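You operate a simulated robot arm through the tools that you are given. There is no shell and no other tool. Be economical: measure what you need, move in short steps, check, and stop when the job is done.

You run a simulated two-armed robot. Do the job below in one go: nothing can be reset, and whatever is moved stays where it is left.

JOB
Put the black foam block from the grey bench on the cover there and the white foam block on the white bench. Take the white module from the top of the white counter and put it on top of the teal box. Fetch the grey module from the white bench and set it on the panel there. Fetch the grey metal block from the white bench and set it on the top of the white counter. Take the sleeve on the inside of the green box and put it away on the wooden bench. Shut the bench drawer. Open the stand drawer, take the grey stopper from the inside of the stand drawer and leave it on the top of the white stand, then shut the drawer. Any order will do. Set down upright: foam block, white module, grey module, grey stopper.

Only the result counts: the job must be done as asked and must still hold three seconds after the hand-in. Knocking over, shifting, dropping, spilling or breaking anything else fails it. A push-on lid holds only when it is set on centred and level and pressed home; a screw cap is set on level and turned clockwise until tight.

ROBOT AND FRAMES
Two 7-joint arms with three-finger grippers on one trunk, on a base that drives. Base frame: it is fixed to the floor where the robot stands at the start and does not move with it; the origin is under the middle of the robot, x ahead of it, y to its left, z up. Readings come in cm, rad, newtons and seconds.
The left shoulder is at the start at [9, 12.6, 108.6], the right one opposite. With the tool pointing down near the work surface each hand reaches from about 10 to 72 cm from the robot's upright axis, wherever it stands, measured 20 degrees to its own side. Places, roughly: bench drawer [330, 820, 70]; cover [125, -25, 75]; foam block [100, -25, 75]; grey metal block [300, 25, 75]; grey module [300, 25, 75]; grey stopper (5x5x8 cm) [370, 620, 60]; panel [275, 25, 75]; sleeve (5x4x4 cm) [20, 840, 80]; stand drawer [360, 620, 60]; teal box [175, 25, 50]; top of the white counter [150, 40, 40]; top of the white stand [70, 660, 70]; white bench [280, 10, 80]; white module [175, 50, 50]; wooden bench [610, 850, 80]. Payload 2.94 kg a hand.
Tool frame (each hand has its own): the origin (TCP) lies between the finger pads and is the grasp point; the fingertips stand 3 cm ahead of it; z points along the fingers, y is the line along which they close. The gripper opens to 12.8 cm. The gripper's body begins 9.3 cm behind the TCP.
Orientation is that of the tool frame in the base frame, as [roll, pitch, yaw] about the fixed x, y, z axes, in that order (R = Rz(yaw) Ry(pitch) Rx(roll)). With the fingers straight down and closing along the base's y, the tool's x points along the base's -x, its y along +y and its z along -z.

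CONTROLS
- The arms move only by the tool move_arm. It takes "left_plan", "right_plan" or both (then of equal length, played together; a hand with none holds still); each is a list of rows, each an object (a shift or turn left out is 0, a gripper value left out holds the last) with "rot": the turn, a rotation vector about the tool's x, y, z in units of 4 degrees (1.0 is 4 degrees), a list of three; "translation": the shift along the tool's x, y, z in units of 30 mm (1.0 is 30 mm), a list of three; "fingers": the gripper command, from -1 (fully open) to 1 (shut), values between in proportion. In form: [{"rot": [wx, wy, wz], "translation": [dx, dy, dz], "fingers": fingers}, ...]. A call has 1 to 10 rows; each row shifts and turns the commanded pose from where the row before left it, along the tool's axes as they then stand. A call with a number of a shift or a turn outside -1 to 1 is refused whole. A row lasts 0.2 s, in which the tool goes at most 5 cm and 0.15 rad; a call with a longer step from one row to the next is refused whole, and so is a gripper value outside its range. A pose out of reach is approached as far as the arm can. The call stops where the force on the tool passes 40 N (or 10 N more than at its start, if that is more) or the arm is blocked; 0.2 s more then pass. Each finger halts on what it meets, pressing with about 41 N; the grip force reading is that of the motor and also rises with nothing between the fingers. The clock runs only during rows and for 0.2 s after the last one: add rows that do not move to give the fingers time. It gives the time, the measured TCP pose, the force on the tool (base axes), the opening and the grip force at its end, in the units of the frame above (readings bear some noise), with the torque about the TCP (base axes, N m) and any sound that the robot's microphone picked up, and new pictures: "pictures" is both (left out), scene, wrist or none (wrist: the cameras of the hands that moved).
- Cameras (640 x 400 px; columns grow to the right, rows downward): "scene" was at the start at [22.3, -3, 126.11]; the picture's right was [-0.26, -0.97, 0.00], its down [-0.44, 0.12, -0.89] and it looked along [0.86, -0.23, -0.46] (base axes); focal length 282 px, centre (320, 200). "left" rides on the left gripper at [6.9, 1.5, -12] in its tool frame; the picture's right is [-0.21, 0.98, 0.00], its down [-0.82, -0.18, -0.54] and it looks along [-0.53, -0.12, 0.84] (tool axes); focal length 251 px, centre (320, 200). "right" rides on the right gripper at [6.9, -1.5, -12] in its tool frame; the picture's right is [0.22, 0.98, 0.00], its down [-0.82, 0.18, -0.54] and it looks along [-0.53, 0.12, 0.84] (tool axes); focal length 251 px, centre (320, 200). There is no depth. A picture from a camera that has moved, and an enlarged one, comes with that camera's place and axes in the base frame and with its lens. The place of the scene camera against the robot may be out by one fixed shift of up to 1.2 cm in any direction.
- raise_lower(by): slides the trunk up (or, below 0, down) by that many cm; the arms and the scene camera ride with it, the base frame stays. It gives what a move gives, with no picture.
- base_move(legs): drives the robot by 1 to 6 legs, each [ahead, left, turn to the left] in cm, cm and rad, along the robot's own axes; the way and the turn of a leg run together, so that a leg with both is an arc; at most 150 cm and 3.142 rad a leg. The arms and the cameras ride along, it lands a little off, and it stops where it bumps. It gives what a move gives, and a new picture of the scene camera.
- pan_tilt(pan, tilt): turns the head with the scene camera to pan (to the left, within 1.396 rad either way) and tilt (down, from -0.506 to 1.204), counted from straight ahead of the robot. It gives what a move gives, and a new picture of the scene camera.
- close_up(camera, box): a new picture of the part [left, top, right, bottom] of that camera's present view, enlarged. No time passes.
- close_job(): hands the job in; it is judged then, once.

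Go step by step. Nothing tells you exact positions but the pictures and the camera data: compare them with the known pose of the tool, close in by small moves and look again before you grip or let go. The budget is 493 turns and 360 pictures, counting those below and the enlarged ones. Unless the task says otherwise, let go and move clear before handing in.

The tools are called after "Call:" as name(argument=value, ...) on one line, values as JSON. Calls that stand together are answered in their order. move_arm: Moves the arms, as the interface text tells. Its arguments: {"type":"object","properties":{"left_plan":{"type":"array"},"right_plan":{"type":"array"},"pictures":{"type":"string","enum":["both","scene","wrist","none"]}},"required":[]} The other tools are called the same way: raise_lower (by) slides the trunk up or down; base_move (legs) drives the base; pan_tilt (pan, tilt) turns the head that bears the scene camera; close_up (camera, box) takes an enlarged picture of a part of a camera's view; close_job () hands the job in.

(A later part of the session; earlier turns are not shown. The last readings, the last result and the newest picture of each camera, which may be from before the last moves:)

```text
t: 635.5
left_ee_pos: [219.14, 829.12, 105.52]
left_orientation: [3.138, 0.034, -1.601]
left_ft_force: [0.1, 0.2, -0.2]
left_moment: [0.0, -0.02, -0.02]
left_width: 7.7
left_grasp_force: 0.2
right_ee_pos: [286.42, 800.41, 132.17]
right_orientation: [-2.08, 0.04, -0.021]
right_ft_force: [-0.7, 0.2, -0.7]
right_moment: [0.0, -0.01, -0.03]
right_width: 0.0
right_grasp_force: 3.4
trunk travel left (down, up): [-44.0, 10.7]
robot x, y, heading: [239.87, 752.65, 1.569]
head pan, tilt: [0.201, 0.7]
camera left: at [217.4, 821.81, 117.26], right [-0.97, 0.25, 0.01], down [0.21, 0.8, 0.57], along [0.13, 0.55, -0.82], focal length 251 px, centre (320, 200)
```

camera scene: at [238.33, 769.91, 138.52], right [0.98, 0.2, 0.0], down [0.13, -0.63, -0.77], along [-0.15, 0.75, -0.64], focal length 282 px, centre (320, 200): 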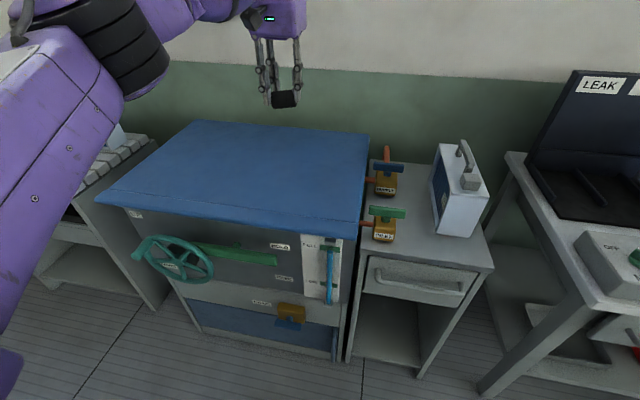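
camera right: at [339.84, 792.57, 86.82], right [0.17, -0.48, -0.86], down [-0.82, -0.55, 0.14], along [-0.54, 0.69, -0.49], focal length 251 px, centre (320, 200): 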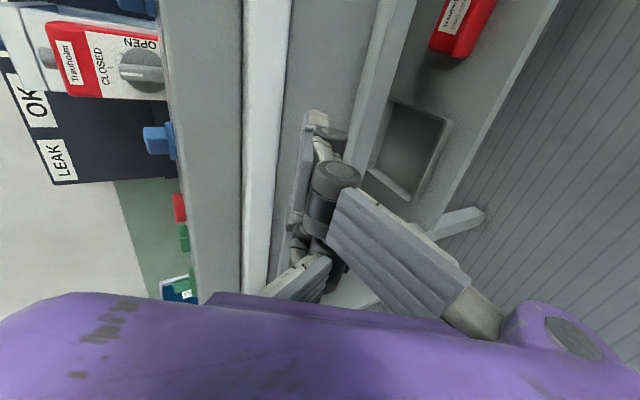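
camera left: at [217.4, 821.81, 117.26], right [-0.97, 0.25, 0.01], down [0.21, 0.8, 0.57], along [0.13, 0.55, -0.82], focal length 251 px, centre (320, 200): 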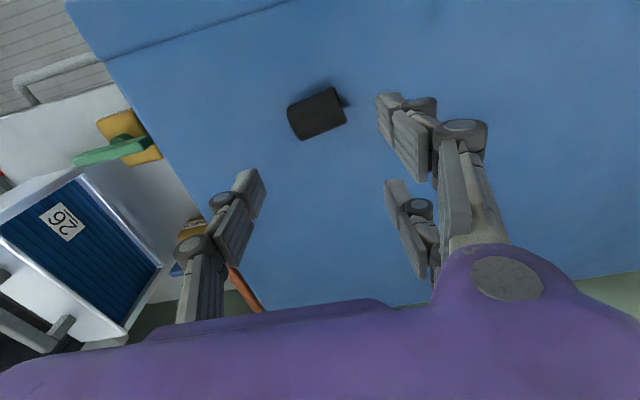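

The sleeve lies with its axis nearly along x (≈9° off). Turning the left hand by about 79° so that it grips across the diameter.

Call:
move_arm(left_plan=[{"rot": [0, 0, 1]}, {"rot": [0, 0, 1]}, {"rot": [0, 0, 1]}, {"rot": [0, 0, 1]}, {"rot": [0, 0, 1]}, {"rot": [0, 0, 1]}, {"rot": [0, 0, 1]}, {"rot": [0, 0, 1]}, {"rot": [0, 0, 1]}, {"rot": [0, 0, 1]}], pictures="none")

Call:
move_arm(left_plan=[{"rot": [0, 0, 1]}, {"rot": [0, 0, 1]}, {"rot": [0, 0, 1]}, {"rot": [0, 0, 1]}, {"rot": [0, 0, 1]}, {"rot": [0, 0, 1]}, {"rot": [0, 0, 1]}, {"rot": [0, 0, 1]}, {"rot": [0, 0, 1]}, {"rot": [0, 0, 0.8]}], pictures="wrist")

```text
t: 637.7
left_ee_pos: [219.16, 829.05, 105.49]
left_orientation: [3.133, 0.033, -1.811]
left_ft_force: [-0.1, 0.4, 0.0]
left_moment: [-0.01, 0.02, -0.01]
left_width: 7.7
left_grasp_force: 0.0
left hand out of reach, approached as far as the arm can: row 4, 5, 6, 7, 8, 9, 10
right_ee_pos: [286.56, 800.46, 132.3]
right_orientation: [-2.079, 0.041, -0.02]
right_ft_force: [-1.2, 0.1, 0.4]
right_moment: [0.02, 0.01, 0.0]
right_width: 0.0
right_grasp_force: 3.0
trunk travel left (down, up): [-44.0, 10.7]
robot x, y, heading: [240.09, 752.78, 1.567]
head pan, tilt: [0.201, 0.7]
```

```text
t: 639.9
left_ee_pos: [219.24, 829.04, 105.46]
left_orientation: [3.13, 0.035, -1.868]
left_ft_force: [0.2, 0.8, -0.2]
left_moment: [-0.02, 0.01, -0.03]
left_width: 7.69
left_grasp_force: 0.0
left hand out of reach, approached as far as the arm can: row 1, 2, 3, 4, 5, 6, 7, 8, 9
right_ee_pos: [286.57, 800.39, 132.28]
right_orientation: [-2.08, 0.038, -0.02]
right_ft_force: [0.0, -1.2, -0.8]
right_moment: [0.0, 0.01, -0.01]
right_width: 0.0
right_grasp_force: 3.2
trunk travel left (down, up): [-44.0, 10.7]
robot x, y, heading: [240.18, 752.79, 1.571]
head pan, tilt: [0.201, 0.7]
camera left: at [215.75, 822.33, 117.27], right [-0.87, 0.49, 0.02], down [0.41, 0.71, 0.57], along [0.26, 0.5, -0.82], focal length 251 px, centre (320, 200)
```

left: 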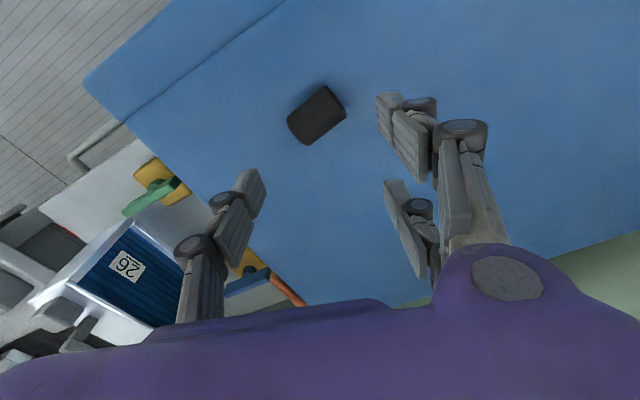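

That way is at the wrist's limit; I turn the other way instead.

Call:
move_arm(left_plan=[{"rot": [0, 0, -1]}, {"rot": [0, 0, -1]}, {"rot": [0, 0, -1]}, {"rot": [0, 0, -1]}, {"rot": [0, 0, -1]}, {"rot": [0, 0, -1]}, {"rot": [0, 0, -1]}, {"rot": [0, 0, -1]}, {"rot": [0, 0, -1]}, {"rot": [0, 0, -1]}], pictures="none")

Call:
move_arm(left_plan=[{"rot": [0, 0, -1]}, {"rot": [0, 0, -1]}, {"rot": [0, 0, -1]}, {"rot": [0, 0, -1]}, {"rot": [0, 0, -1]}, {"rot": [0, 0, -1]}, {"rot": [0, 0, -1]}, {"rot": [0, 0, -1]}, {"rot": [0, 0, -1]}, {"rot": [0, 0, -1]}], pictures="none")

Call:
move_arm(left_plan=[{"rot": [0, 0, -1]}, {"rot": [0, 0, -1]}, {"rot": [0, 0, -1]}, {"rot": [0, 0, -1]}, {"rot": [0, 0, -1]}, {"rot": [0, 0, -1]}, {"rot": [0, 0, -1]}, {"rot": [0, 0, -1]}, {"rot": [0, 0, -1]}, {"rot": [0, 0, -1]}], pictures="none")

```text
t: 642.1
left_ee_pos: [219.22, 828.91, 105.42]
left_orientation: [-3.129, 0.03, -1.168]
left_ft_force: [-0.1, -0.2, 0.1]
left_moment: [-0.03, 0.01, -0.01]
left_width: 7.7
left_grasp_force: 0.1
right_ee_pos: [286.65, 800.45, 132.21]
right_orientation: [-2.078, 0.041, -0.021]
right_ft_force: [1.1, 0.5, 0.7]
right_moment: [0.0, 0.03, -0.03]
right_width: 0.01
right_grasp_force: 2.9
trunk travel left (down, up): [-44.0, 10.7]
robot x, y, heading: [240.09, 752.44, 1.565]
head pan, tilt: [0.201, 0.7]
```

```text
t: 644.3
left_ee_pos: [219.21, 828.85, 105.4]
left_orientation: [-3.112, 0.015, -0.47]
left_ft_force: [-0.1, -0.6, 0.0]
left_moment: [0.02, -0.01, 0.02]
left_width: 7.67
left_grasp_force: 0.1
right_ee_pos: [286.72, 800.44, 132.26]
right_orientation: [-2.08, 0.04, -0.021]
right_ft_force: [0.3, 0.6, 0.4]
right_moment: [0.01, -0.04, 0.01]
right_width: 0.01
right_grasp_force: 3.1
trunk travel left (down, up): [-44.0, 10.7]
robot x, y, heading: [240.0, 752.41, 1.566]
head pan, tilt: [0.201, 0.7]
```

```text
t: 646.5
left_ee_pos: [219.18, 828.87, 105.42]
left_orientation: [-3.108, -0.007, 0.227]
left_ft_force: [0.4, -0.5, 0.3]
left_moment: [0.0, -0.01, 0.0]
left_width: 7.71
left_grasp_force: 0.1
right_ee_pos: [286.53, 800.48, 132.26]
right_orientation: [-2.079, 0.04, -0.021]
right_ft_force: [-0.3, -0.6, 1.0]
right_moment: [-0.01, -0.03, 0.01]
right_width: 0.02
right_grasp_force: 3.0
trunk travel left (down, up): [-44.0, 10.7]
robot x, y, heading: [240.46, 752.42, 1.563]
head pan, tilt: [0.201, 0.7]
```

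Call:
move_arm(left_plan=[{"rot": [0, 0, 1]}, {}], pictures="wrist")

```text
t: 647.1
left_ee_pos: [219.17, 828.94, 105.35]
left_orientation: [-3.107, -0.003, 0.154]
left_ft_force: [-0.8, -0.5, 0.6]
left_moment: [0.02, 0.0, 0.01]
left_width: 7.71
left_grasp_force: 0.1
right_ee_pos: [286.57, 800.41, 132.18]
right_orientation: [-2.079, 0.04, -0.021]
right_ft_force: [0.5, -1.1, 0.5]
right_moment: [-0.03, -0.02, -0.01]
right_width: 0.02
right_grasp_force: 3.0
trunk travel left (down, up): [-44.0, 10.7]
robot x, y, heading: [239.98, 753.02, 1.569]
head pan, tilt: [0.201, 0.7]
camera left: at [226.25, 828.03, 117.4], right [-0.06, -1.0, -0.03], down [-0.84, 0.03, 0.54], along [-0.54, 0.06, -0.84], focal length 251 px, centre (320, 200)
```

left: 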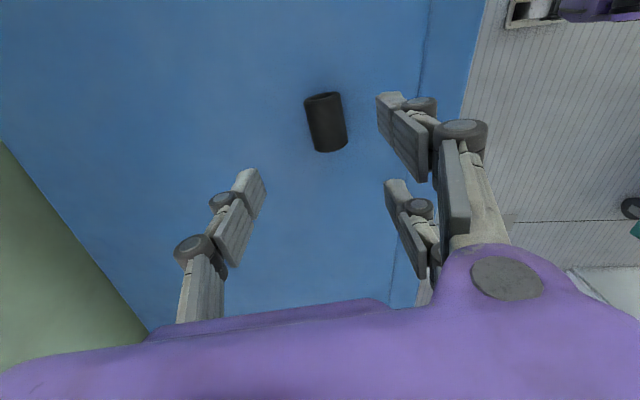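

Aligned. Descending and gripping across the diameter.

Call:
move_arm(left_plan=[{"translation": [0, 0.2, 0.8], "fingers": -0.1}, {"translation": [0, 0, 0.8]}, {"translation": [0, 0, 0.8]}, {"translation": [0, 0, 0.75]}, {}, {"fingers": 1}, {"fingers": 1}, {"fingers": 1}, {"fingers": 1}], pictures="wrist")

```text
t: 649.1
left_ee_pos: [219.44, 828.31, 96.05]
left_orientation: [-3.106, -0.005, 0.156]
left_ft_force: [-1.1, 0.5, 5.4]
left_moment: [0.04, 0.02, 0.01]
left_width: 3.1
left_grasp_force: 41.1
right_ee_pos: [286.61, 800.42, 132.26]
right_orientation: [-2.078, 0.041, -0.021]
right_ft_force: [-0.4, 0.3, 0.2]
right_moment: [-0.02, 0.0, 0.02]
right_width: 0.02
right_grasp_force: 2.7
trunk travel left (down, up): [-44.0, 10.7]
robot x, y, heading: [240.15, 752.89, 1.566]
head pan, tilt: [0.201, 0.7]
camera left: at [226.45, 827.48, 108.0], right [-0.06, -1.0, -0.04], down [-0.84, 0.03, 0.54], along [-0.54, 0.06, -0.84], focal length 251 px, centre (320, 200)
```

left: 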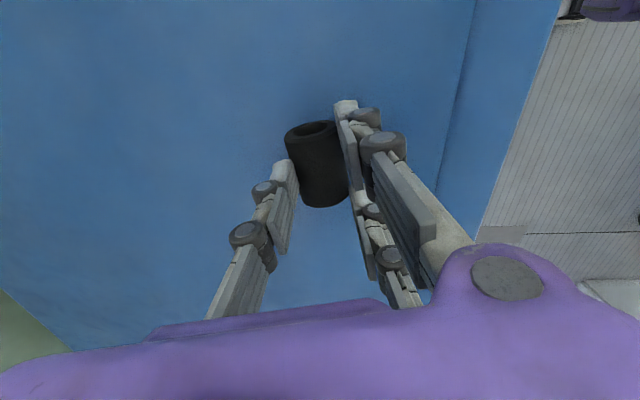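

Call:
move_arm(left_plan=[{"translation": [0, 0, -0.5]}, {"translation": [0, 0, -1]}, {"translation": [0, 0, -1]}, {"translation": [0, 0, -1]}, {"translation": [0, 0, -1]}, {"translation": [0, 0, -1]}, {"translation": [0, 0, -1]}, {"translation": [0, 0, -1]}, {}], pictures="wrist")

```text
t: 651.1
left_ee_pos: [219.35, 827.94, 118.51]
left_orientation: [-3.109, -0.002, 0.156]
left_ft_force: [0.5, 0.0, 0.0]
left_moment: [-0.01, 0.04, -0.02]
left_width: 0.0
left_grasp_force: 2.9
right_ee_pos: [286.53, 800.52, 132.17]
right_orientation: [-2.08, 0.04, -0.021]
right_ft_force: [-0.2, 0.7, 0.8]
right_moment: [0.02, 0.0, 0.03]
right_width: 0.03
right_grasp_force: 3.1
trunk travel left (down, up): [-44.0, 10.7]
robot x, y, heading: [240.23, 752.85, 1.568]
head pan, tilt: [0.201, 0.7]
camera left: at [226.39, 827.12, 130.5], right [-0.06, -1.0, -0.03], down [-0.84, 0.03, 0.54], along [-0.54, 0.06, -0.84], focal length 251 px, centre (320, 200)
```

left: 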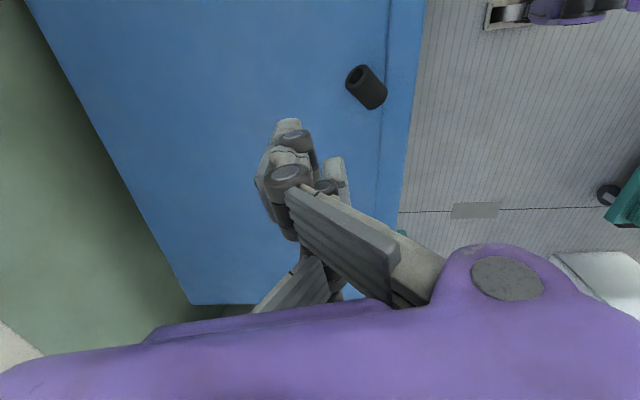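

The diameter grip slipped off; the sleeve lies safely on the cabinet top at ≈(220, 822). The end-grip did hold, so I go back to it: turning the hand to yaw ≈ −1.0 and opening.

Call:
move_arm(left_plan=[{"rot": [0, 0, 1], "fingers": -0.2}, {"rot": [0, 0, 1]}, {"rot": [0, 0, 1]}, {"rot": [0, 0, 1]}, {"rot": [0, 0, 1]}, {"rot": [0, 0, 1]}, {"rot": [0, 0, 1]}, {"rot": [0, 0, 1]}, {"rot": [0, 0, 1]}, {"rot": [0, 0, 1]}], pictures="none")

Call:
move_arm(left_plan=[{"rot": [0, 0, 1]}, {"rot": [0, 0, 1]}, {"rot": [0, 0, 1]}, {"rot": [0, 0, 1]}, {"rot": [0, 0, 1]}, {"rot": [0, 0, 1]}, {"rot": [0, 0, 0.5]}, {}], pictures="wrist")

```text
t: 653.3
left_ee_pos: [219.35, 827.87, 118.63]
left_orientation: [-3.114, 0.017, -0.543]
left_ft_force: [0.4, 0.2, -0.4]
left_moment: [-0.03, 0.01, -0.02]
left_width: 7.68
left_grasp_force: 0.0
right_ee_pos: [286.59, 800.33, 132.31]
right_orientation: [-2.077, 0.039, -0.022]
right_ft_force: [-0.2, 0.2, 0.4]
right_moment: [0.01, -0.04, -0.02]
right_width: 0.02
right_grasp_force: 2.7
trunk travel left (down, up): [-44.0, 10.7]
robot x, y, heading: [239.82, 752.53, 1.567]
head pan, tilt: [0.201, 0.7]
```

```text
t: 655.1
left_ee_pos: [219.19, 827.99, 118.57]
left_orientation: [-3.123, 0.031, -0.997]
left_ft_force: [0.6, 0.7, 0.8]
left_moment: [-0.01, 0.01, 0.0]
left_width: 7.71
left_grasp_force: 0.0
right_ee_pos: [286.57, 800.46, 132.14]
right_orientation: [-2.078, 0.04, -0.021]
right_ft_force: [-0.3, 0.3, 0.3]
right_moment: [-0.04, -0.01, 0.03]
right_width: 0.01
right_grasp_force: 2.3
trunk travel left (down, up): [-44.0, 10.7]
robot x, y, heading: [240.21, 753.05, 1.569]
head pan, tilt: [0.201, 0.7]
camera left: at [221.81, 820.83, 130.25], right [-0.94, -0.35, -0.01], down [-0.29, 0.77, 0.57], along [-0.19, 0.53, -0.82], focal length 251 px, centre (320, 200)
```

left: 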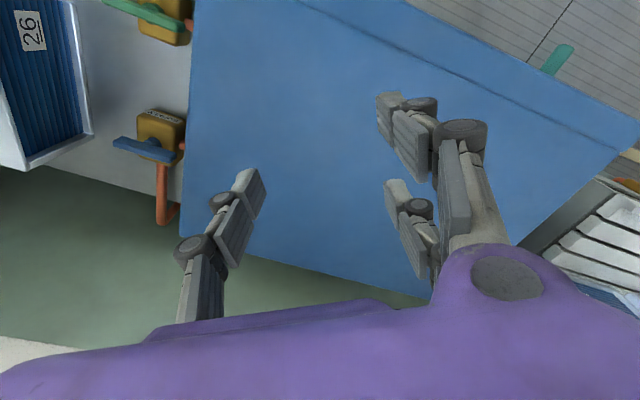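

The sleeve is no longer in view; it may have rolled. Looking around.

Call:
pan_tilt(pan=0.3, tilt=0.75)

Call:
close_up(camera="left", box=[180, 0, 640, 160])

```text
t: 655.8
left_ee_pos: [219.29, 827.92, 118.4]
left_orientation: [-3.125, 0.029, -0.996]
left_ft_force: [0.2, 0.4, -0.4]
left_moment: [0.03, 0.03, -0.04]
left_width: 7.66
left_grasp_force: 0.0
right_ee_pos: [286.47, 800.47, 132.25]
right_orientation: [-2.079, 0.041, -0.023]
right_ft_force: [-0.7, 0.3, -0.3]
right_moment: [0.02, 0.02, 0.02]
right_width: 0.0
right_grasp_force: 3.4
trunk travel left (down, up): [-44.0, 10.7]
robot x, y, heading: [240.15, 752.35, 1.566]
head pan, tilt: [0.3, 0.75]
camera scene: at [237.55, 769.55, 138.09], right [0.96, 0.29, 0.0], down [0.2, -0.65, -0.73], along [-0.21, 0.7, -0.68], focal length 282 px, centre (320, 200)
```

scene: 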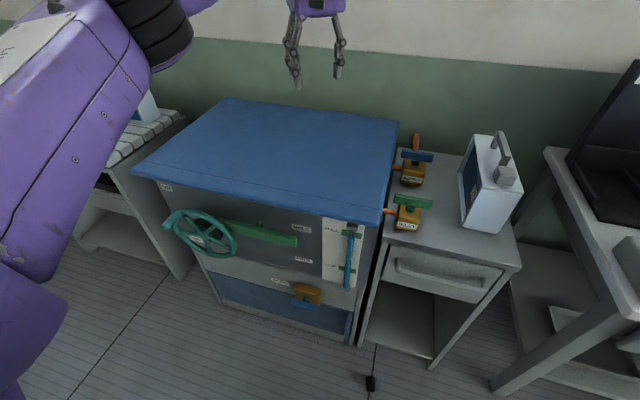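

```text
1.39 times, centred on (410, 80) of left
camera zoom: at [221.82, 820.83, 130.25], right [-0.94, -0.35, -0.01], down [-0.3, 0.77, 0.57], along [-0.19, 0.53, -0.82], focal length 350 px, centre (195, 367)
```

zoom: 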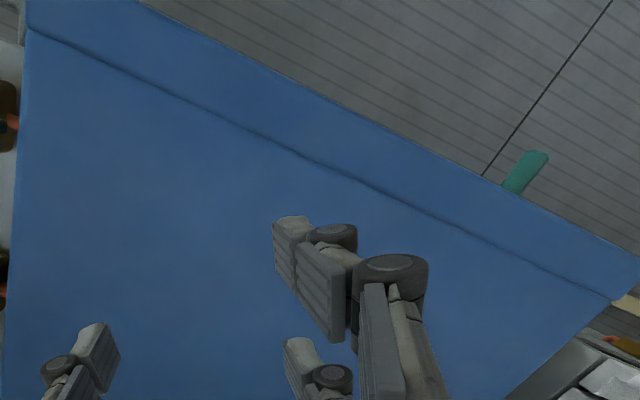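

Call:
close_up(camera="scene", box=[330, 340, 420, 400])

```text
6.67 times, centred on (375, 370) of scene
camera zoom: at [237.55, 769.55, 138.09], right [0.96, 0.29, 0.0], down [0.2, -0.65, -0.73], along [-0.21, 0.7, -0.68], focal length 1881 px, centre (-47, -933)
```

zoom: 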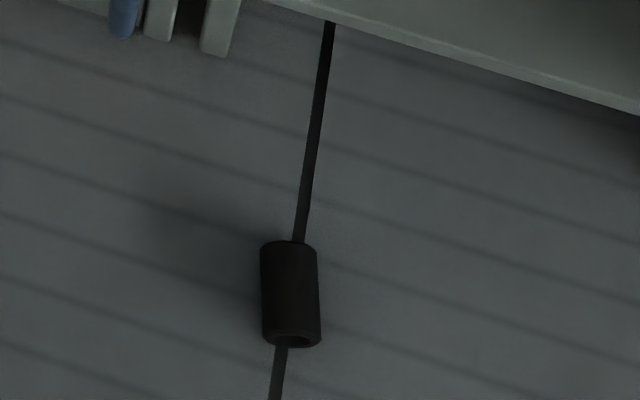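

The sleeve rolled off and lies unbroken on the floor at ≈(248.5, 808), axis along y. I'll pick it up from there: back off, draw the left hand in and lower the trunk.

Call:
base_move(legs=[[-25, 0, 0]])

Call:
move_arm(left_plan=[{"rot": [0, 0, -1]}, {"rot": [0, 0, -1]}, {"rot": [0, 0, -1]}, {"rot": [0, 0, -1]}, {"rot": [0, 0, -1]}, {"rot": [0, 0, -1]}, {"rot": [0, 0, -1]}, {"rot": [0, 0, -1]}, {"rot": [0, 0, -1]}, {"rot": [0, 0, -1]}], pictures="none")

Call:
move_arm(left_plan=[{"rot": [0, 0, -1]}, {"rot": [0, 0, -1]}, {"rot": [0, 0, -1]}, {"rot": [0, 0, -1]}, {"translation": [0, 1, 0]}, {"translation": [0, 1, 0]}, {"translation": [0, 1, 0]}, {"translation": [0, 1, 0]}, {"translation": [0, 1, 0]}, {"translation": [0, 1, 0]}], pictures="none")

Call:
raise_lower(by=-44)

```text
t: 657.6
left_ee_pos: [219.16, 802.36, 118.42]
left_orientation: [-3.123, 0.027, -0.99]
left_ft_force: [-0.3, 0.3, 0.4]
left_moment: [-0.02, -0.01, -0.01]
left_width: 7.67
left_grasp_force: 0.0
right_ee_pos: [286.25, 775.1, 132.37]
right_orientation: [-2.082, 0.041, -0.017]
right_ft_force: [0.7, 0.5, 0.8]
right_moment: [-0.03, 0.01, 0.04]
right_width: 0.0
right_grasp_force: 2.9
trunk travel left (down, up): [-44.0, 10.7]
robot x, y, heading: [239.92, 727.43, 1.57]
head pan, tilt: [0.3, 0.75]
camera scene: at [237.4, 744.04, 138.08], right [0.96, 0.3, 0.0], down [0.2, -0.65, -0.73], along [-0.22, 0.7, -0.68], focal length 282 px, centre (320, 200)
```

scene: 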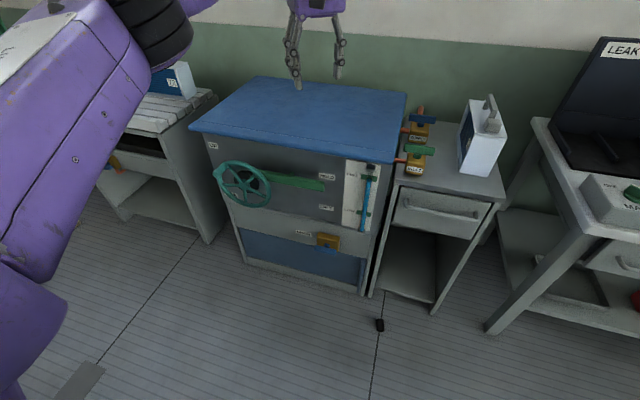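

```text
t: 659.8
left_ee_pos: [218.89, 802.23, 118.49]
left_orientation: [-3.111, 0.01, -0.293]
left_ft_force: [0.8, -0.6, 0.2]
left_moment: [0.03, -0.01, 0.02]
left_width: 7.7
left_grasp_force: 0.1
right_ee_pos: [286.24, 775.03, 132.24]
right_orientation: [-2.078, 0.04, -0.017]
right_ft_force: [-0.2, -0.4, 0.1]
right_moment: [-0.01, 0.01, -0.01]
right_width: 0.0
right_grasp_force: 2.7
trunk travel left (down, up): [-44.0, 10.7]
robot x, y, heading: [239.95, 727.3, 1.572]
head pan, tilt: [0.3, 0.75]
```

```text
t: 662.0
left_ee_pos: [218.62, 783.95, 117.79]
left_orientation: [-3.107, 0.001, -0.013]
left_ft_force: [0.7, 0.4, -0.2]
left_moment: [0.01, 0.01, 0.0]
left_width: 7.67
left_grasp_force: 0.0
right_ee_pos: [286.1, 774.88, 132.34]
right_orientation: [-2.078, 0.04, -0.018]
right_ft_force: [-0.5, -0.7, -0.8]
right_moment: [0.0, -0.01, 0.01]
right_width: 0.03
right_grasp_force: 3.4
trunk travel left (down, up): [-44.0, 10.7]
robot x, y, heading: [240.18, 726.84, 1.568]
head pan, tilt: [0.3, 0.75]
```

```text
refused: -44 is not a number from -40 to 40
```

Call:
raise_lower(by=-40)

Call:
move_arm(left_plan=[{"translation": [0, 0, 1]}, {"translation": [0, 0, 1]}, {"translation": [0, 0, 1]}, {"translation": [0, 0, 1]}, {"translation": [0, 0.7, 1]}, {"translation": [0, 0.7, 1]}, {"translation": [0, 0.7, 1]}, {"translation": [0.5, 0.7, 1]}, {"translation": [0.5, 0.7, 1]}, {}], pictures="scene")

```text
t: 665.9
left_ee_pos: [218.7, 784.28, 77.88]
left_orientation: [-3.109, 0.001, -0.013]
left_ft_force: [0.2, 0.4, 0.0]
left_moment: [0.04, -0.01, 0.03]
left_width: 7.7
left_grasp_force: 0.1
right_ee_pos: [286.28, 774.96, 92.3]
right_orientation: [-2.078, 0.041, -0.016]
right_ft_force: [0.1, -0.1, 1.1]
right_moment: [-0.02, 0.0, -0.05]
right_width: 0.0
right_grasp_force: 2.5
trunk travel left (down, up): [-4.0, 50.7]
robot x, y, heading: [239.66, 727.17, 1.577]
head pan, tilt: [0.3, 0.75]
```

```text
t: 668.1
left_ee_pos: [221.64, 775.18, 50.53]
left_orientation: [-3.106, 0.003, -0.014]
left_ft_force: [-0.1, -0.4, 0.3]
left_moment: [-0.01, 0.01, -0.03]
left_width: 7.67
left_grasp_force: 0.0
right_ee_pos: [286.34, 775.0, 92.27]
right_orientation: [-2.079, 0.041, -0.017]
right_ft_force: [1.3, 0.1, -0.1]
right_moment: [-0.01, 0.0, 0.01]
right_width: 0.0
right_grasp_force: 2.6
trunk travel left (down, up): [-4.0, 50.7]
robot x, y, heading: [240.0, 727.32, 1.572]
head pan, tilt: [0.3, 0.75]
camera scene: at [237.73, 757.16, 95.59], right [0.97, 0.25, 0.0], down [0.17, -0.65, -0.74], along [-0.19, 0.72, -0.67], focal length 282 px, centre (320, 200)
```

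scene: 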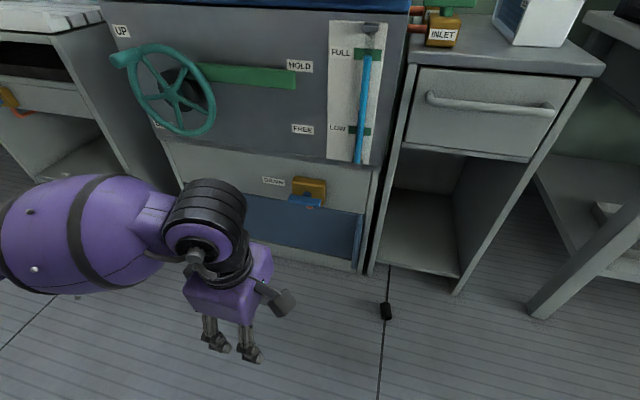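

Call:
base_move(legs=[[0, -26.5, 0], [31, 0, 0]])

Call:
move_arm(left_plan=[{}], pictures="wrist")

```text
t: 672.7
left_ee_pos: [247.98, 805.37, 50.55]
left_orientation: [-3.109, 0.003, 0.0]
left_ft_force: [0.0, 0.6, 0.2]
left_moment: [0.01, 0.0, -0.01]
left_width: 7.68
left_grasp_force: 0.1
right_ee_pos: [312.62, 806.33, 92.25]
right_orientation: [-2.081, 0.04, -0.003]
right_ft_force: [-0.5, 1.6, -0.5]
right_moment: [0.03, 0.02, 0.0]
right_width: 0.0
right_grasp_force: 2.8
trunk travel left (down, up): [-4.0, 50.7]
robot x, y, heading: [266.98, 757.77, 1.578]
head pan, tilt: [0.3, 0.75]
camera scene: at [264.27, 787.76, 95.61], right [0.96, 0.27, 0.0], down [0.18, -0.64, -0.74], along [-0.2, 0.72, -0.67], focal length 282 px, centre (320, 200)
```

scene: 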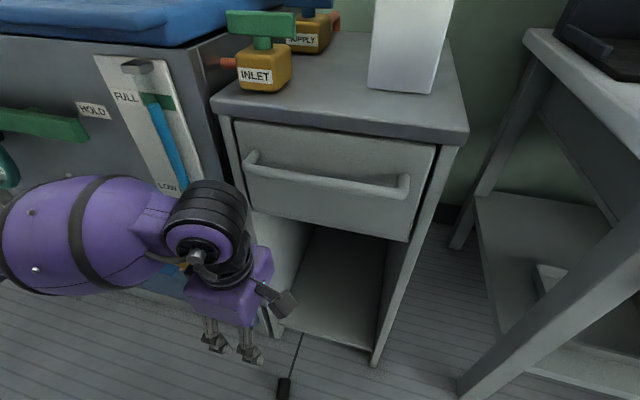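

```text
t: 673.1
left_ee_pos: [248.08, 805.51, 50.66]
left_orientation: [-3.108, 0.004, 0.0]
left_ft_force: [0.3, -0.9, 0.1]
left_moment: [-0.03, 0.01, 0.01]
left_width: 7.69
left_grasp_force: 0.0
right_ee_pos: [312.64, 806.25, 92.25]
right_orientation: [-2.08, 0.042, -0.003]
right_ft_force: [0.4, 0.3, -0.1]
right_moment: [-0.01, -0.01, -0.02]
right_width: 0.03
right_grasp_force: 3.5
trunk travel left (down, up): [-4.0, 50.7]
robot x, y, heading: [266.77, 757.76, 1.58]
head pan, tilt: [0.3, 0.75]
camera left: at [254.86, 803.55, 62.53], right [-0.21, -0.98, -0.03], down [-0.82, 0.16, 0.55], along [-0.53, 0.14, -0.84], focal length 251 px, centre (320, 200)
```

left: 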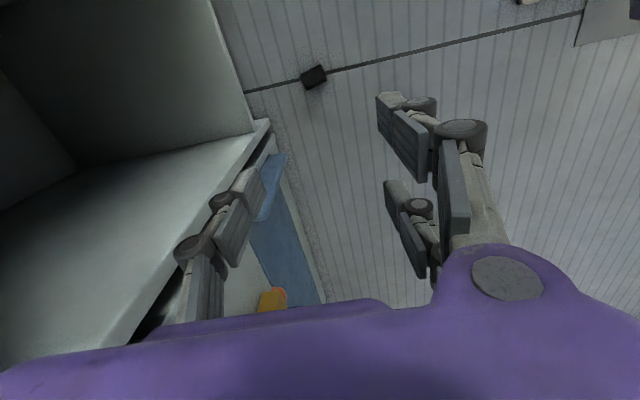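

Sleeve at (248.3, 808.4). Descending towards the floor.

Call:
move_arm(left_plan=[{"translation": [0, -0.5, 1]}, {"translation": [0, 0, 1]}, {"translation": [0, 0, 1]}, {"translation": [0, 0, 1]}, {"translation": [0, 0, 1]}, {"translation": [0, 0, 1]}, {"translation": [0, 0, 1]}, {"translation": [0, 0, 1]}, {"translation": [0, 0, 1]}, {}], pictures="wrist")

```text
t: 675.3
left_ee_pos: [247.93, 807.71, 23.22]
left_orientation: [-3.109, 0.001, -0.001]
left_ft_force: [-0.5, 0.3, -0.2]
left_moment: [0.03, 0.0, 0.01]
left_width: 7.68
left_grasp_force: 0.1
right_ee_pos: [312.59, 806.23, 92.19]
right_orientation: [-2.078, 0.04, -0.004]
right_ft_force: [-0.1, -1.1, -0.1]
right_moment: [0.03, 0.0, -0.01]
right_width: 0.0
right_grasp_force: 3.7
trunk travel left (down, up): [-4.0, 50.7]
robot x, y, heading: [266.58, 757.84, 1.578]
head pan, tilt: [0.3, 0.75]
camera left: at [254.79, 805.8, 35.24], right [-0.22, -0.98, -0.03], down [-0.82, 0.16, 0.55], along [-0.53, 0.14, -0.84], focal length 251 px, centre (320, 200)
```

left: 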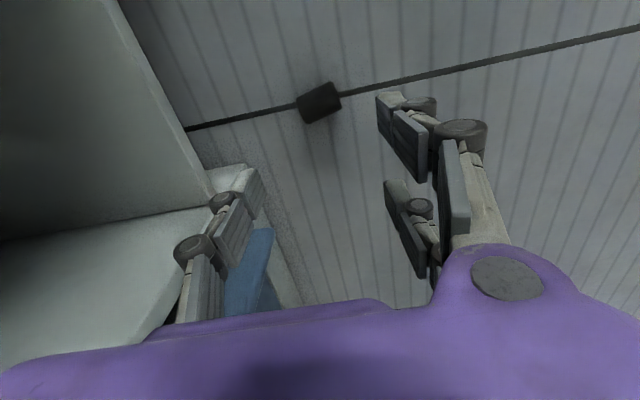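

Well centred. Turning the hand ≈18° to match the sleeve's axis and going down further.

Call:
move_arm(left_plan=[{"rot": [0, 0, -1]}, {"rot": [0, 0, -1]}, {"rot": [0, 0, -1]}, {"rot": [0, 0, -1]}, {"rot": [0, 0, -0.4], "translation": [0, 0, 0.8]}, {"translation": [0, 0, 0.9]}, {"translation": [0, 0, 0.9]}, {"translation": [0, 0, 0.9]}, {}], pictures="wrist")

```text
t: 677.3
left_ee_pos: [247.77, 808.27, 12.79]
left_orientation: [-3.108, -0.01, 0.305]
left_ft_force: [0.1, -0.4, -0.1]
left_moment: [0.02, -0.01, -0.02]
left_width: 7.71
left_grasp_force: 0.1
right_ee_pos: [312.71, 806.33, 92.32]
right_orientation: [-2.078, 0.041, -0.004]
right_ft_force: [0.4, -0.7, -0.2]
right_moment: [-0.01, -0.03, 0.01]
right_width: 0.0
right_grasp_force: 2.9
trunk travel left (down, up): [-4.0, 50.7]
robot x, y, heading: [266.73, 757.54, 1.588]
head pan, tilt: [0.3, 0.75]
camera left: at [254.8, 808.48, 24.97], right [0.09, -1.0, -0.03], down [-0.84, -0.09, 0.54], along [-0.54, -0.02, -0.84], focal length 251 px, centre (320, 200)
```

left: 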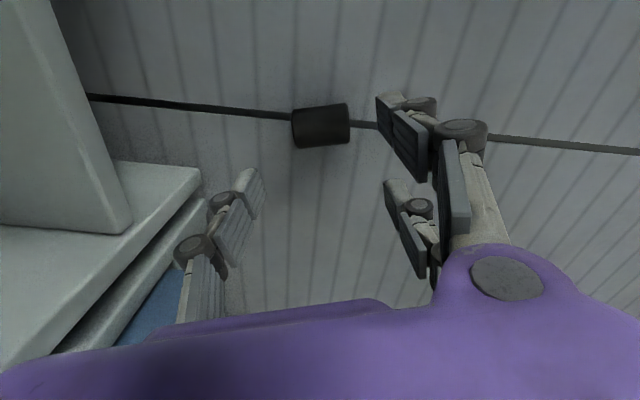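

Call:
move_arm(left_plan=[{"translation": [0.28, 0, 0.8]}, {"translation": [0, 0, 0.8], "fingers": -0.1}, {"translation": [0, 0, 0.65]}, {}], pictures="none")

Call:
move_arm(left_plan=[{"fingers": 1}, {"fingers": 1}, {"fingers": 1}, {"fingers": 1}], pictures="wrist")

```text
t: 678.3
left_ee_pos: [248.77, 808.98, 6.39]
left_orientation: [-3.109, -0.008, 0.304]
left_ft_force: [-0.5, 0.1, 0.2]
left_moment: [-0.02, 0.02, 0.02]
left_width: 7.04
left_grasp_force: 0.1
right_ee_pos: [312.56, 806.21, 92.28]
right_orientation: [-2.08, 0.041, -0.005]
right_ft_force: [-0.5, -0.4, -0.1]
right_moment: [-0.03, 0.01, 0.02]
right_width: 0.0
right_grasp_force: 2.8
trunk travel left (down, up): [-4.0, 50.7]
robot x, y, heading: [266.79, 758.0, 1.581]
head pan, tilt: [0.3, 0.75]
```

```text
t: 679.3
left_ee_pos: [248.73, 809.08, 6.6]
left_orientation: [-3.108, -0.009, 0.307]
left_ft_force: [-1.1, -0.4, 1.0]
left_moment: [0.01, -0.01, 0.0]
left_width: 0.0
left_grasp_force: 3.2
right_ee_pos: [312.74, 806.23, 92.28]
right_orientation: [-2.077, 0.039, -0.005]
right_ft_force: [0.4, -0.4, -0.1]
right_moment: [0.03, 0.03, 0.02]
right_width: 0.0
right_grasp_force: 3.0
trunk travel left (down, up): [-4.0, 50.7]
robot x, y, heading: [267.44, 757.87, 1.586]
head pan, tilt: [0.3, 0.75]
camera left: at [255.72, 809.31, 18.54], right [0.09, -1.0, -0.03], down [-0.84, -0.09, 0.54], along [-0.54, -0.02, -0.84], focal length 251 px, centre (320, 200)
```

left: 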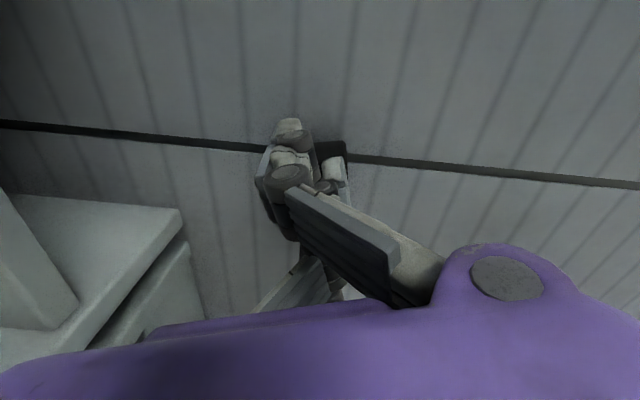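

Closed above it: I was too high. Opening and going lower.

Call:
move_arm(left_plan=[{"translation": [0, 0, -0.7]}, {"fingers": -0.2}, {"fingers": -0.2}, {"fingers": -0.2}, {}], pictures="wrist")

```text
t: 680.5
left_ee_pos: [248.73, 808.73, 8.59]
left_orientation: [-3.108, -0.008, 0.308]
left_ft_force: [0.2, -0.3, -1.0]
left_moment: [0.02, -0.02, 0.01]
left_width: 7.69
left_grasp_force: 0.0
right_ee_pos: [312.62, 806.23, 92.27]
right_orientation: [-2.079, 0.04, -0.007]
right_ft_force: [-0.3, -0.4, -0.6]
right_moment: [0.02, -0.03, 0.01]
right_width: 0.0
right_grasp_force: 2.9
trunk travel left (down, up): [-4.0, 50.7]
robot x, y, heading: [267.04, 757.8, 1.58]
head pan, tilt: [0.3, 0.75]
camera left: at [255.77, 809.01, 20.6], right [0.09, -1.0, -0.03], down [-0.84, -0.09, 0.54], along [-0.54, -0.02, -0.84], focal length 251 px, centre (320, 200)
```

left: 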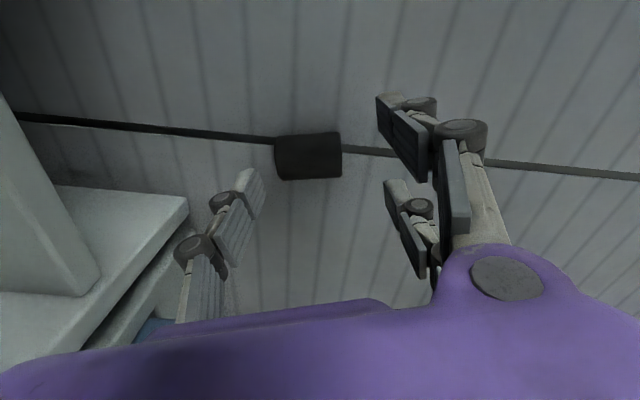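

Call:
move_arm(left_plan=[{"translation": [0, -0.3, 0.5]}, {"translation": [0, 0, 0.4], "fingers": 0.0}, {"translation": [0, 0, 0.35]}, {}], pictures="wrist")

```text
t: 681.5
left_ee_pos: [248.5, 809.57, 4.91]
left_orientation: [-3.107, -0.008, 0.308]
left_ft_force: [0.3, 1.3, 0.1]
left_moment: [-0.02, -0.01, 0.01]
left_width: 6.39
left_grasp_force: 0.0
right_ee_pos: [312.64, 806.23, 92.16]
right_orientation: [-2.078, 0.04, -0.004]
right_ft_force: [0.1, 0.6, 0.0]
right_moment: [0.0, -0.02, 0.04]
right_width: 0.0
right_grasp_force: 3.1
trunk travel left (down, up): [-4.0, 50.7]
robot x, y, heading: [267.14, 758.01, 1.585]
head pan, tilt: [0.3, 0.75]
camera left: at [255.53, 809.84, 16.91], right [0.09, -1.0, -0.03], down [-0.84, -0.09, 0.54], along [-0.54, -0.02, -0.84], focal length 251 px, centre (320, 200)
```

left: 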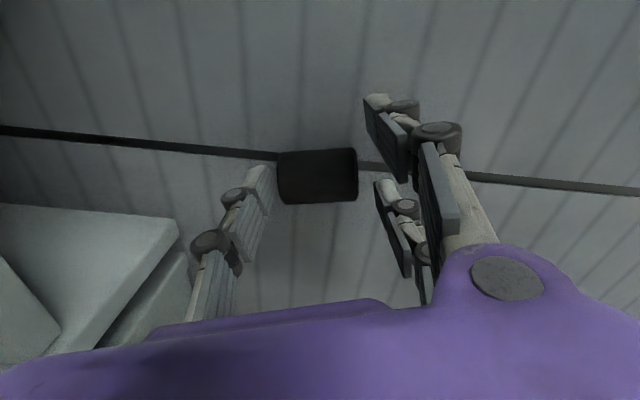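

The sleeve is between the fingers now. Closing.

Call:
move_arm(left_plan=[{"fingers": 1}, {"fingers": 1}, {"fingers": 1}, {"fingers": 1}], pictures="wrist")

```text
t: 682.5
left_ee_pos: [248.39, 809.55, 4.87]
left_orientation: [-3.11, -0.007, 0.306]
left_ft_force: [0.2, 0.3, -0.4]
left_moment: [0.03, -0.02, 0.02]
left_width: 4.5
left_grasp_force: 41.4
right_ee_pos: [312.59, 806.29, 92.28]
right_orientation: [-2.078, 0.04, -0.003]
right_ft_force: [0.1, -1.1, 0.2]
right_moment: [-0.01, 0.0, -0.01]
right_width: 0.0
right_grasp_force: 3.5
trunk travel left (down, up): [-4.0, 50.7]
robot x, y, heading: [267.02, 757.9, 1.584]
head pan, tilt: [0.3, 0.75]
camera left: at [255.51, 809.85, 16.92], right [0.09, -1.0, -0.03], down [-0.84, -0.09, 0.54], along [-0.54, -0.02, -0.84], focal length 251 px, centre (320, 200)
```

left: 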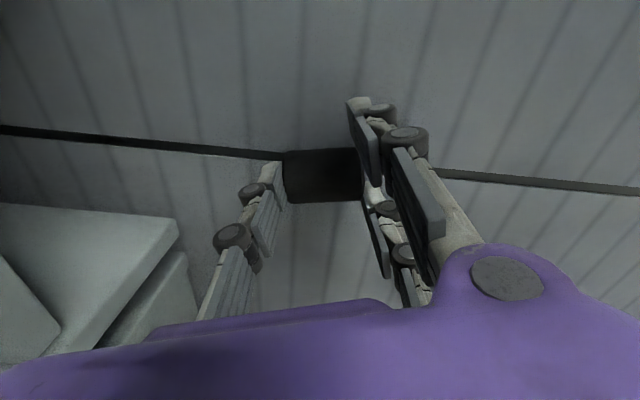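

Held, and the tips still clear the floor; I re-grip about 0.9 cm deeper for a better hold.

Call:
move_arm(left_plan=[{"fingers": 0.0}, {"fingers": 0.0}, {"translation": [0, 0, 0.15]}, {"translation": [0, 0, 0.15]}, {}, {"fingers": 1}, {"fingers": 1}, {"fingers": 1}, {"fingers": 1}], pictures="wrist")

```text
t: 684.5
left_ee_pos: [248.54, 809.66, 3.79]
left_orientation: [-3.109, -0.008, 0.307]
left_ft_force: [0.2, -1.6, 2.3]
left_moment: [-0.13, 0.01, 0.02]
left_width: 4.47
left_grasp_force: 40.4
right_ee_pos: [312.65, 806.32, 92.22]
right_orientation: [-2.078, 0.04, -0.004]
right_ft_force: [0.8, -0.2, -0.4]
right_moment: [0.05, -0.01, -0.01]
right_width: 0.01
right_grasp_force: 3.5
trunk travel left (down, up): [-4.0, 50.7]
robot x, y, heading: [267.32, 757.78, 1.583]
head pan, tilt: [0.3, 0.75]
camera left: at [255.57, 809.86, 15.97], right [0.09, -1.0, -0.03], down [-0.84, -0.09, 0.54], along [-0.54, -0.02, -0.84], focal length 251 px, centre (320, 200)
```

left: 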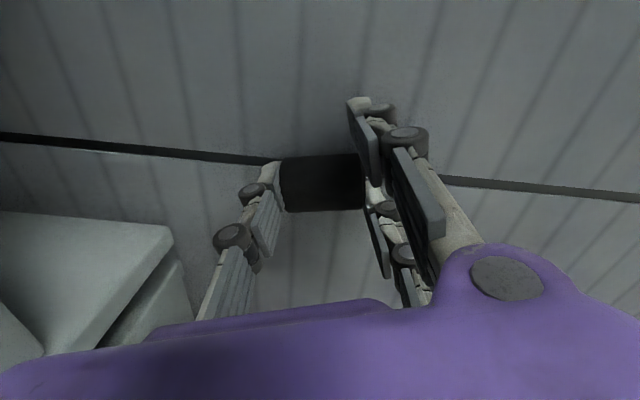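

Good grip. Lifting straight up the same path.

Call:
move_arm(left_plan=[{"translation": [0, 0, -0.4]}, {"translation": [0, 0, -0.7]}, {"translation": [0, 0, -0.9]}, {"translation": [0, 0, -1]}, {"translation": [0, 0, -1]}, {"translation": [0, 0, -1]}, {"translation": [0, 0, -1]}, {"translation": [0, 0, -1]}, {"translation": [0, 0, -1]}, {"translation": [0, 0, -1]}], pictures="wrist")

Call:
base_move(legs=[[-22, 0, 0]])

Call:
raise_lower(by=40)

```text
t: 686.7
left_ee_pos: [248.37, 808.69, 30.83]
left_orientation: [-3.106, -0.011, 0.306]
left_ft_force: [-0.3, 0.3, -1.3]
left_moment: [0.0, 0.01, -0.03]
left_width: 4.5
left_grasp_force: 41.2
right_ee_pos: [312.67, 806.33, 92.34]
right_orientation: [-2.08, 0.04, -0.005]
right_ft_force: [0.2, 0.2, -0.2]
right_moment: [0.01, 0.03, -0.03]
right_width: 0.0
right_grasp_force: 3.1
trunk travel left (down, up): [-4.0, 50.7]
robot x, y, heading: [266.8, 757.97, 1.584]
head pan, tilt: [0.3, 0.75]
camera left: at [255.44, 808.95, 42.74], right [0.09, -1.0, -0.03], down [-0.84, -0.09, 0.54], along [-0.54, -0.02, -0.84], focal length 251 px, centre (320, 200)
```

left: 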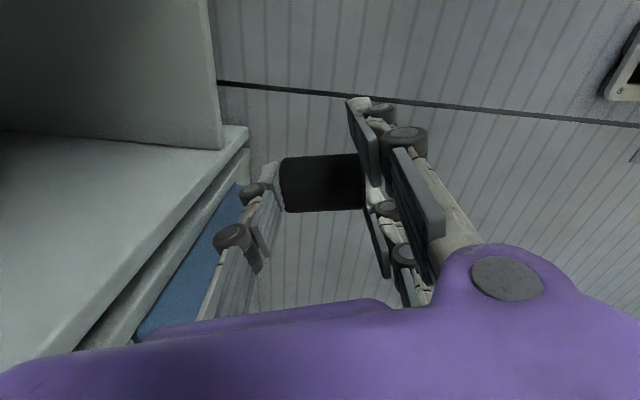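

```text
t: 688.5
left_ee_pos: [248.69, 786.36, 30.68]
left_orientation: [-3.109, -0.01, 0.307]
left_ft_force: [1.3, 0.5, -0.7]
left_moment: [0.04, 0.0, -0.03]
left_width: 4.47
left_grasp_force: 40.6
right_ee_pos: [312.95, 783.82, 92.27]
right_orientation: [-2.081, 0.041, -0.002]
right_ft_force: [-0.3, 0.2, -0.5]
right_moment: [-0.02, 0.0, 0.01]
right_width: 0.0
right_grasp_force: 3.3
trunk travel left (down, up): [-4.0, 50.7]
robot x, y, heading: [267.35, 735.74, 1.586]
head pan, tilt: [0.3, 0.75]
camera scene: at [264.27, 765.15, 95.46], right [0.95, 0.31, 0.0], down [0.21, -0.65, -0.73], along [-0.23, 0.7, -0.68], focal length 282 px, centre (320, 200)
```

scene: 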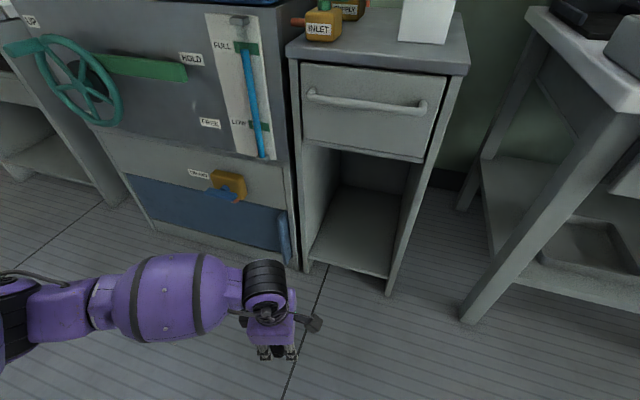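

```text
t: 692.3
left_ee_pos: [248.69, 786.37, 70.63]
left_orientation: [-3.11, -0.007, 0.306]
left_ft_force: [0.6, 0.6, -0.8]
left_moment: [0.03, 0.0, 0.02]
left_width: 4.46
left_grasp_force: 41.2
right_ee_pos: [312.8, 784.09, 132.21]
right_orientation: [-2.079, 0.041, -0.005]
right_ft_force: [1.1, 0.4, -0.3]
right_moment: [0.0, 0.01, 0.0]
right_width: 0.0
right_grasp_force: 2.9
trunk travel left (down, up): [-44.0, 10.7]
robot x, y, heading: [267.45, 735.51, 1.586]
head pan, tilt: [0.3, 0.75]
```

Grip is steady. Raising the left hand and driving along the aisle to the right.

Call:
move_arm(left_plan=[{"translation": [0, 0, -1]}, {"translation": [0, 0, -1]}, {"translation": [0, 0, -1]}, {"translation": [0, 0, -1]}, {"translation": [0, 0, -1]}, {"translation": [0, 0, -1]}, {"translation": [0, 0, -1]}, {"translation": [0, 0, -1]}, {"translation": [0, 0, -1]}, {"translation": [0, 0, -1]}], pictures="none")

Call:
base_move(legs=[[4, 0, -0.015], [0, -120, 0]])

Call:
pan_tilt(pan=-0.8, tilt=0.5)

```text
t: 694.5
left_ee_pos: [248.97, 785.68, 100.61]
left_orientation: [-3.109, -0.009, 0.307]
left_ft_force: [0.3, -1.1, -0.3]
left_moment: [0.06, -0.03, 0.01]
left_width: 4.44
left_grasp_force: 41.1
right_ee_pos: [312.87, 783.81, 132.3]
right_orientation: [-2.078, 0.039, -0.004]
right_ft_force: [0.4, -0.1, -0.4]
right_moment: [0.01, 0.05, -0.03]
right_width: 0.0
right_grasp_force: 3.1
trunk travel left (down, up): [-44.0, 10.7]
robot x, y, heading: [267.16, 735.23, 1.588]
head pan, tilt: [0.3, 0.75]
```

```text
t: 705.8
left_ee_pos: [369.96, 790.51, 100.38]
left_orientation: [-3.109, -0.009, 0.311]
left_ft_force: [-0.1, -0.3, -0.7]
left_moment: [0.0, 0.0, -0.01]
left_width: 4.38
left_grasp_force: 41.2
right_ee_pos: [434.01, 789.04, 132.28]
right_orientation: [-2.078, 0.04, 0.0]
right_ft_force: [0.2, -0.5, 0.1]
right_moment: [0.01, 0.01, -0.02]
right_width: 0.01
right_grasp_force: 3.2
trunk travel left (down, up): [-44.0, 10.7]
robot x, y, heading: [388.65, 740.3, 1.59]
head pan, tilt: [0.3, 0.75]
camera scene: at [383.9, 756.7, 138.8], right [0.87, 0.5, 0.0], down [0.31, -0.54, -0.79], along [-0.39, 0.68, -0.62], focal length 282 px, centre (320, 200)
```

scene: 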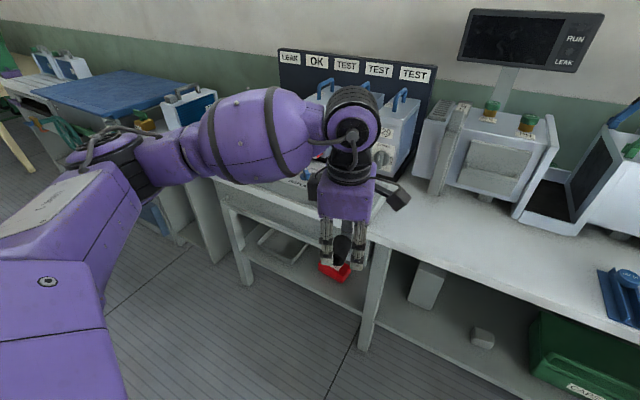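

```text
t: 707.2
left_ee_pos: [370.13, 790.56, 100.38]
left_orientation: [-3.108, -0.01, 0.31]
left_ft_force: [-1.1, 0.2, 0.0]
left_moment: [0.01, 0.01, 0.01]
left_width: 4.39
left_grasp_force: 41.3
right_ee_pos: [433.9, 789.02, 132.32]
right_orientation: [-2.078, 0.042, 0.0]
right_ft_force: [0.2, 0.1, 0.1]
right_moment: [0.0, 0.03, 0.01]
right_width: 0.0
right_grasp_force: 3.2
trunk travel left (down, up): [-44.0, 10.7]
robot x, y, heading: [388.75, 740.6, 1.586]
head pan, tilt: [-0.799, 0.499]
camera scene: at [394.62, 755.69, 140.28], right [0.71, -0.7, 0.0], down [-0.34, -0.34, -0.88], along [0.62, 0.62, -0.48], focal length 282 px, centre (320, 200)
```

scene: 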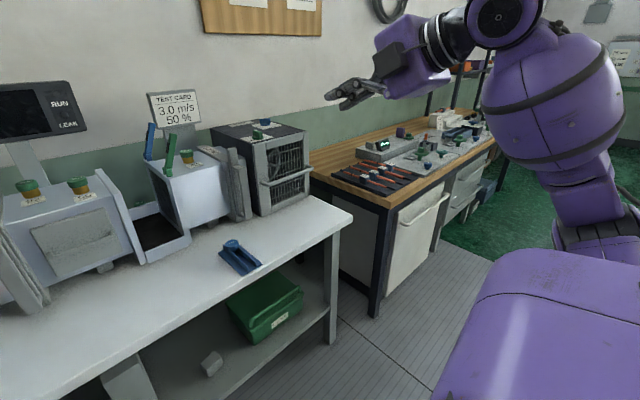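

Call:
base_move(legs=[[0, -105, -0.02]])

Call:
pan_tilt(pan=-0.35, tilt=0.6)

```text
t: 716.6
left_ee_pos: [475.6, 791.66, 100.43]
left_orientation: [-3.109, -0.01, 0.294]
left_ft_force: [-0.2, -0.9, 0.0]
left_moment: [-0.02, 0.01, -0.01]
left_width: 4.34
left_grasp_force: 40.7
right_ee_pos: [539.4, 789.11, 132.34]
right_orientation: [-2.08, 0.039, -0.018]
right_ft_force: [-0.5, 0.3, -0.6]
right_moment: [0.02, -0.05, 0.0]
right_width: 0.01
right_grasp_force: 2.5
trunk travel left (down, up): [-44.0, 10.7]
robot x, y, heading: [493.22, 741.13, 1.569]
head pan, tilt: [-0.799, 0.499]
camera scene: at [499.49, 756.39, 140.28], right [0.7, -0.72, 0.0], down [-0.34, -0.33, -0.88], along [0.63, 0.61, -0.48], focal length 282 px, centre (320, 200)
```

scene: 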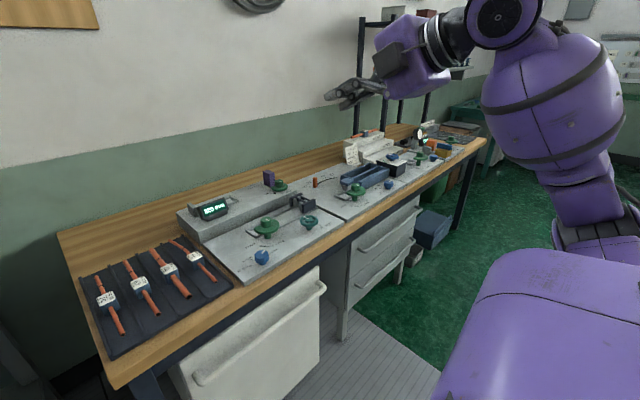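

```text
t: 717.5
left_ee_pos: [475.6, 791.73, 100.46]
left_orientation: [-3.108, -0.009, 0.293]
left_ft_force: [0.1, 0.1, 0.9]
left_moment: [0.01, 0.0, 0.01]
left_width: 4.33
left_grasp_force: 41.6
right_ee_pos: [539.34, 789.12, 132.26]
right_orientation: [-2.078, 0.039, -0.016]
right_ft_force: [0.3, 0.5, 0.1]
right_moment: [0.01, -0.02, -0.03]
right_width: 0.01
right_grasp_force: 2.8
trunk travel left (down, up): [-44.0, 10.7]
robot x, y, heading: [493.13, 740.91, 1.573]
head pan, tilt: [-0.351, 0.6]
camera scene: at [496.02, 758.35, 139.38], right [0.94, -0.35, 0.0], down [-0.2, -0.53, -0.83], along [0.28, 0.77, -0.56], focal length 282 px, centre (320, 200)
```

scene: 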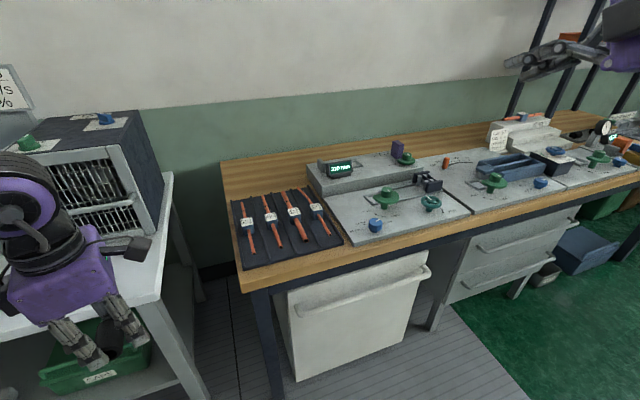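

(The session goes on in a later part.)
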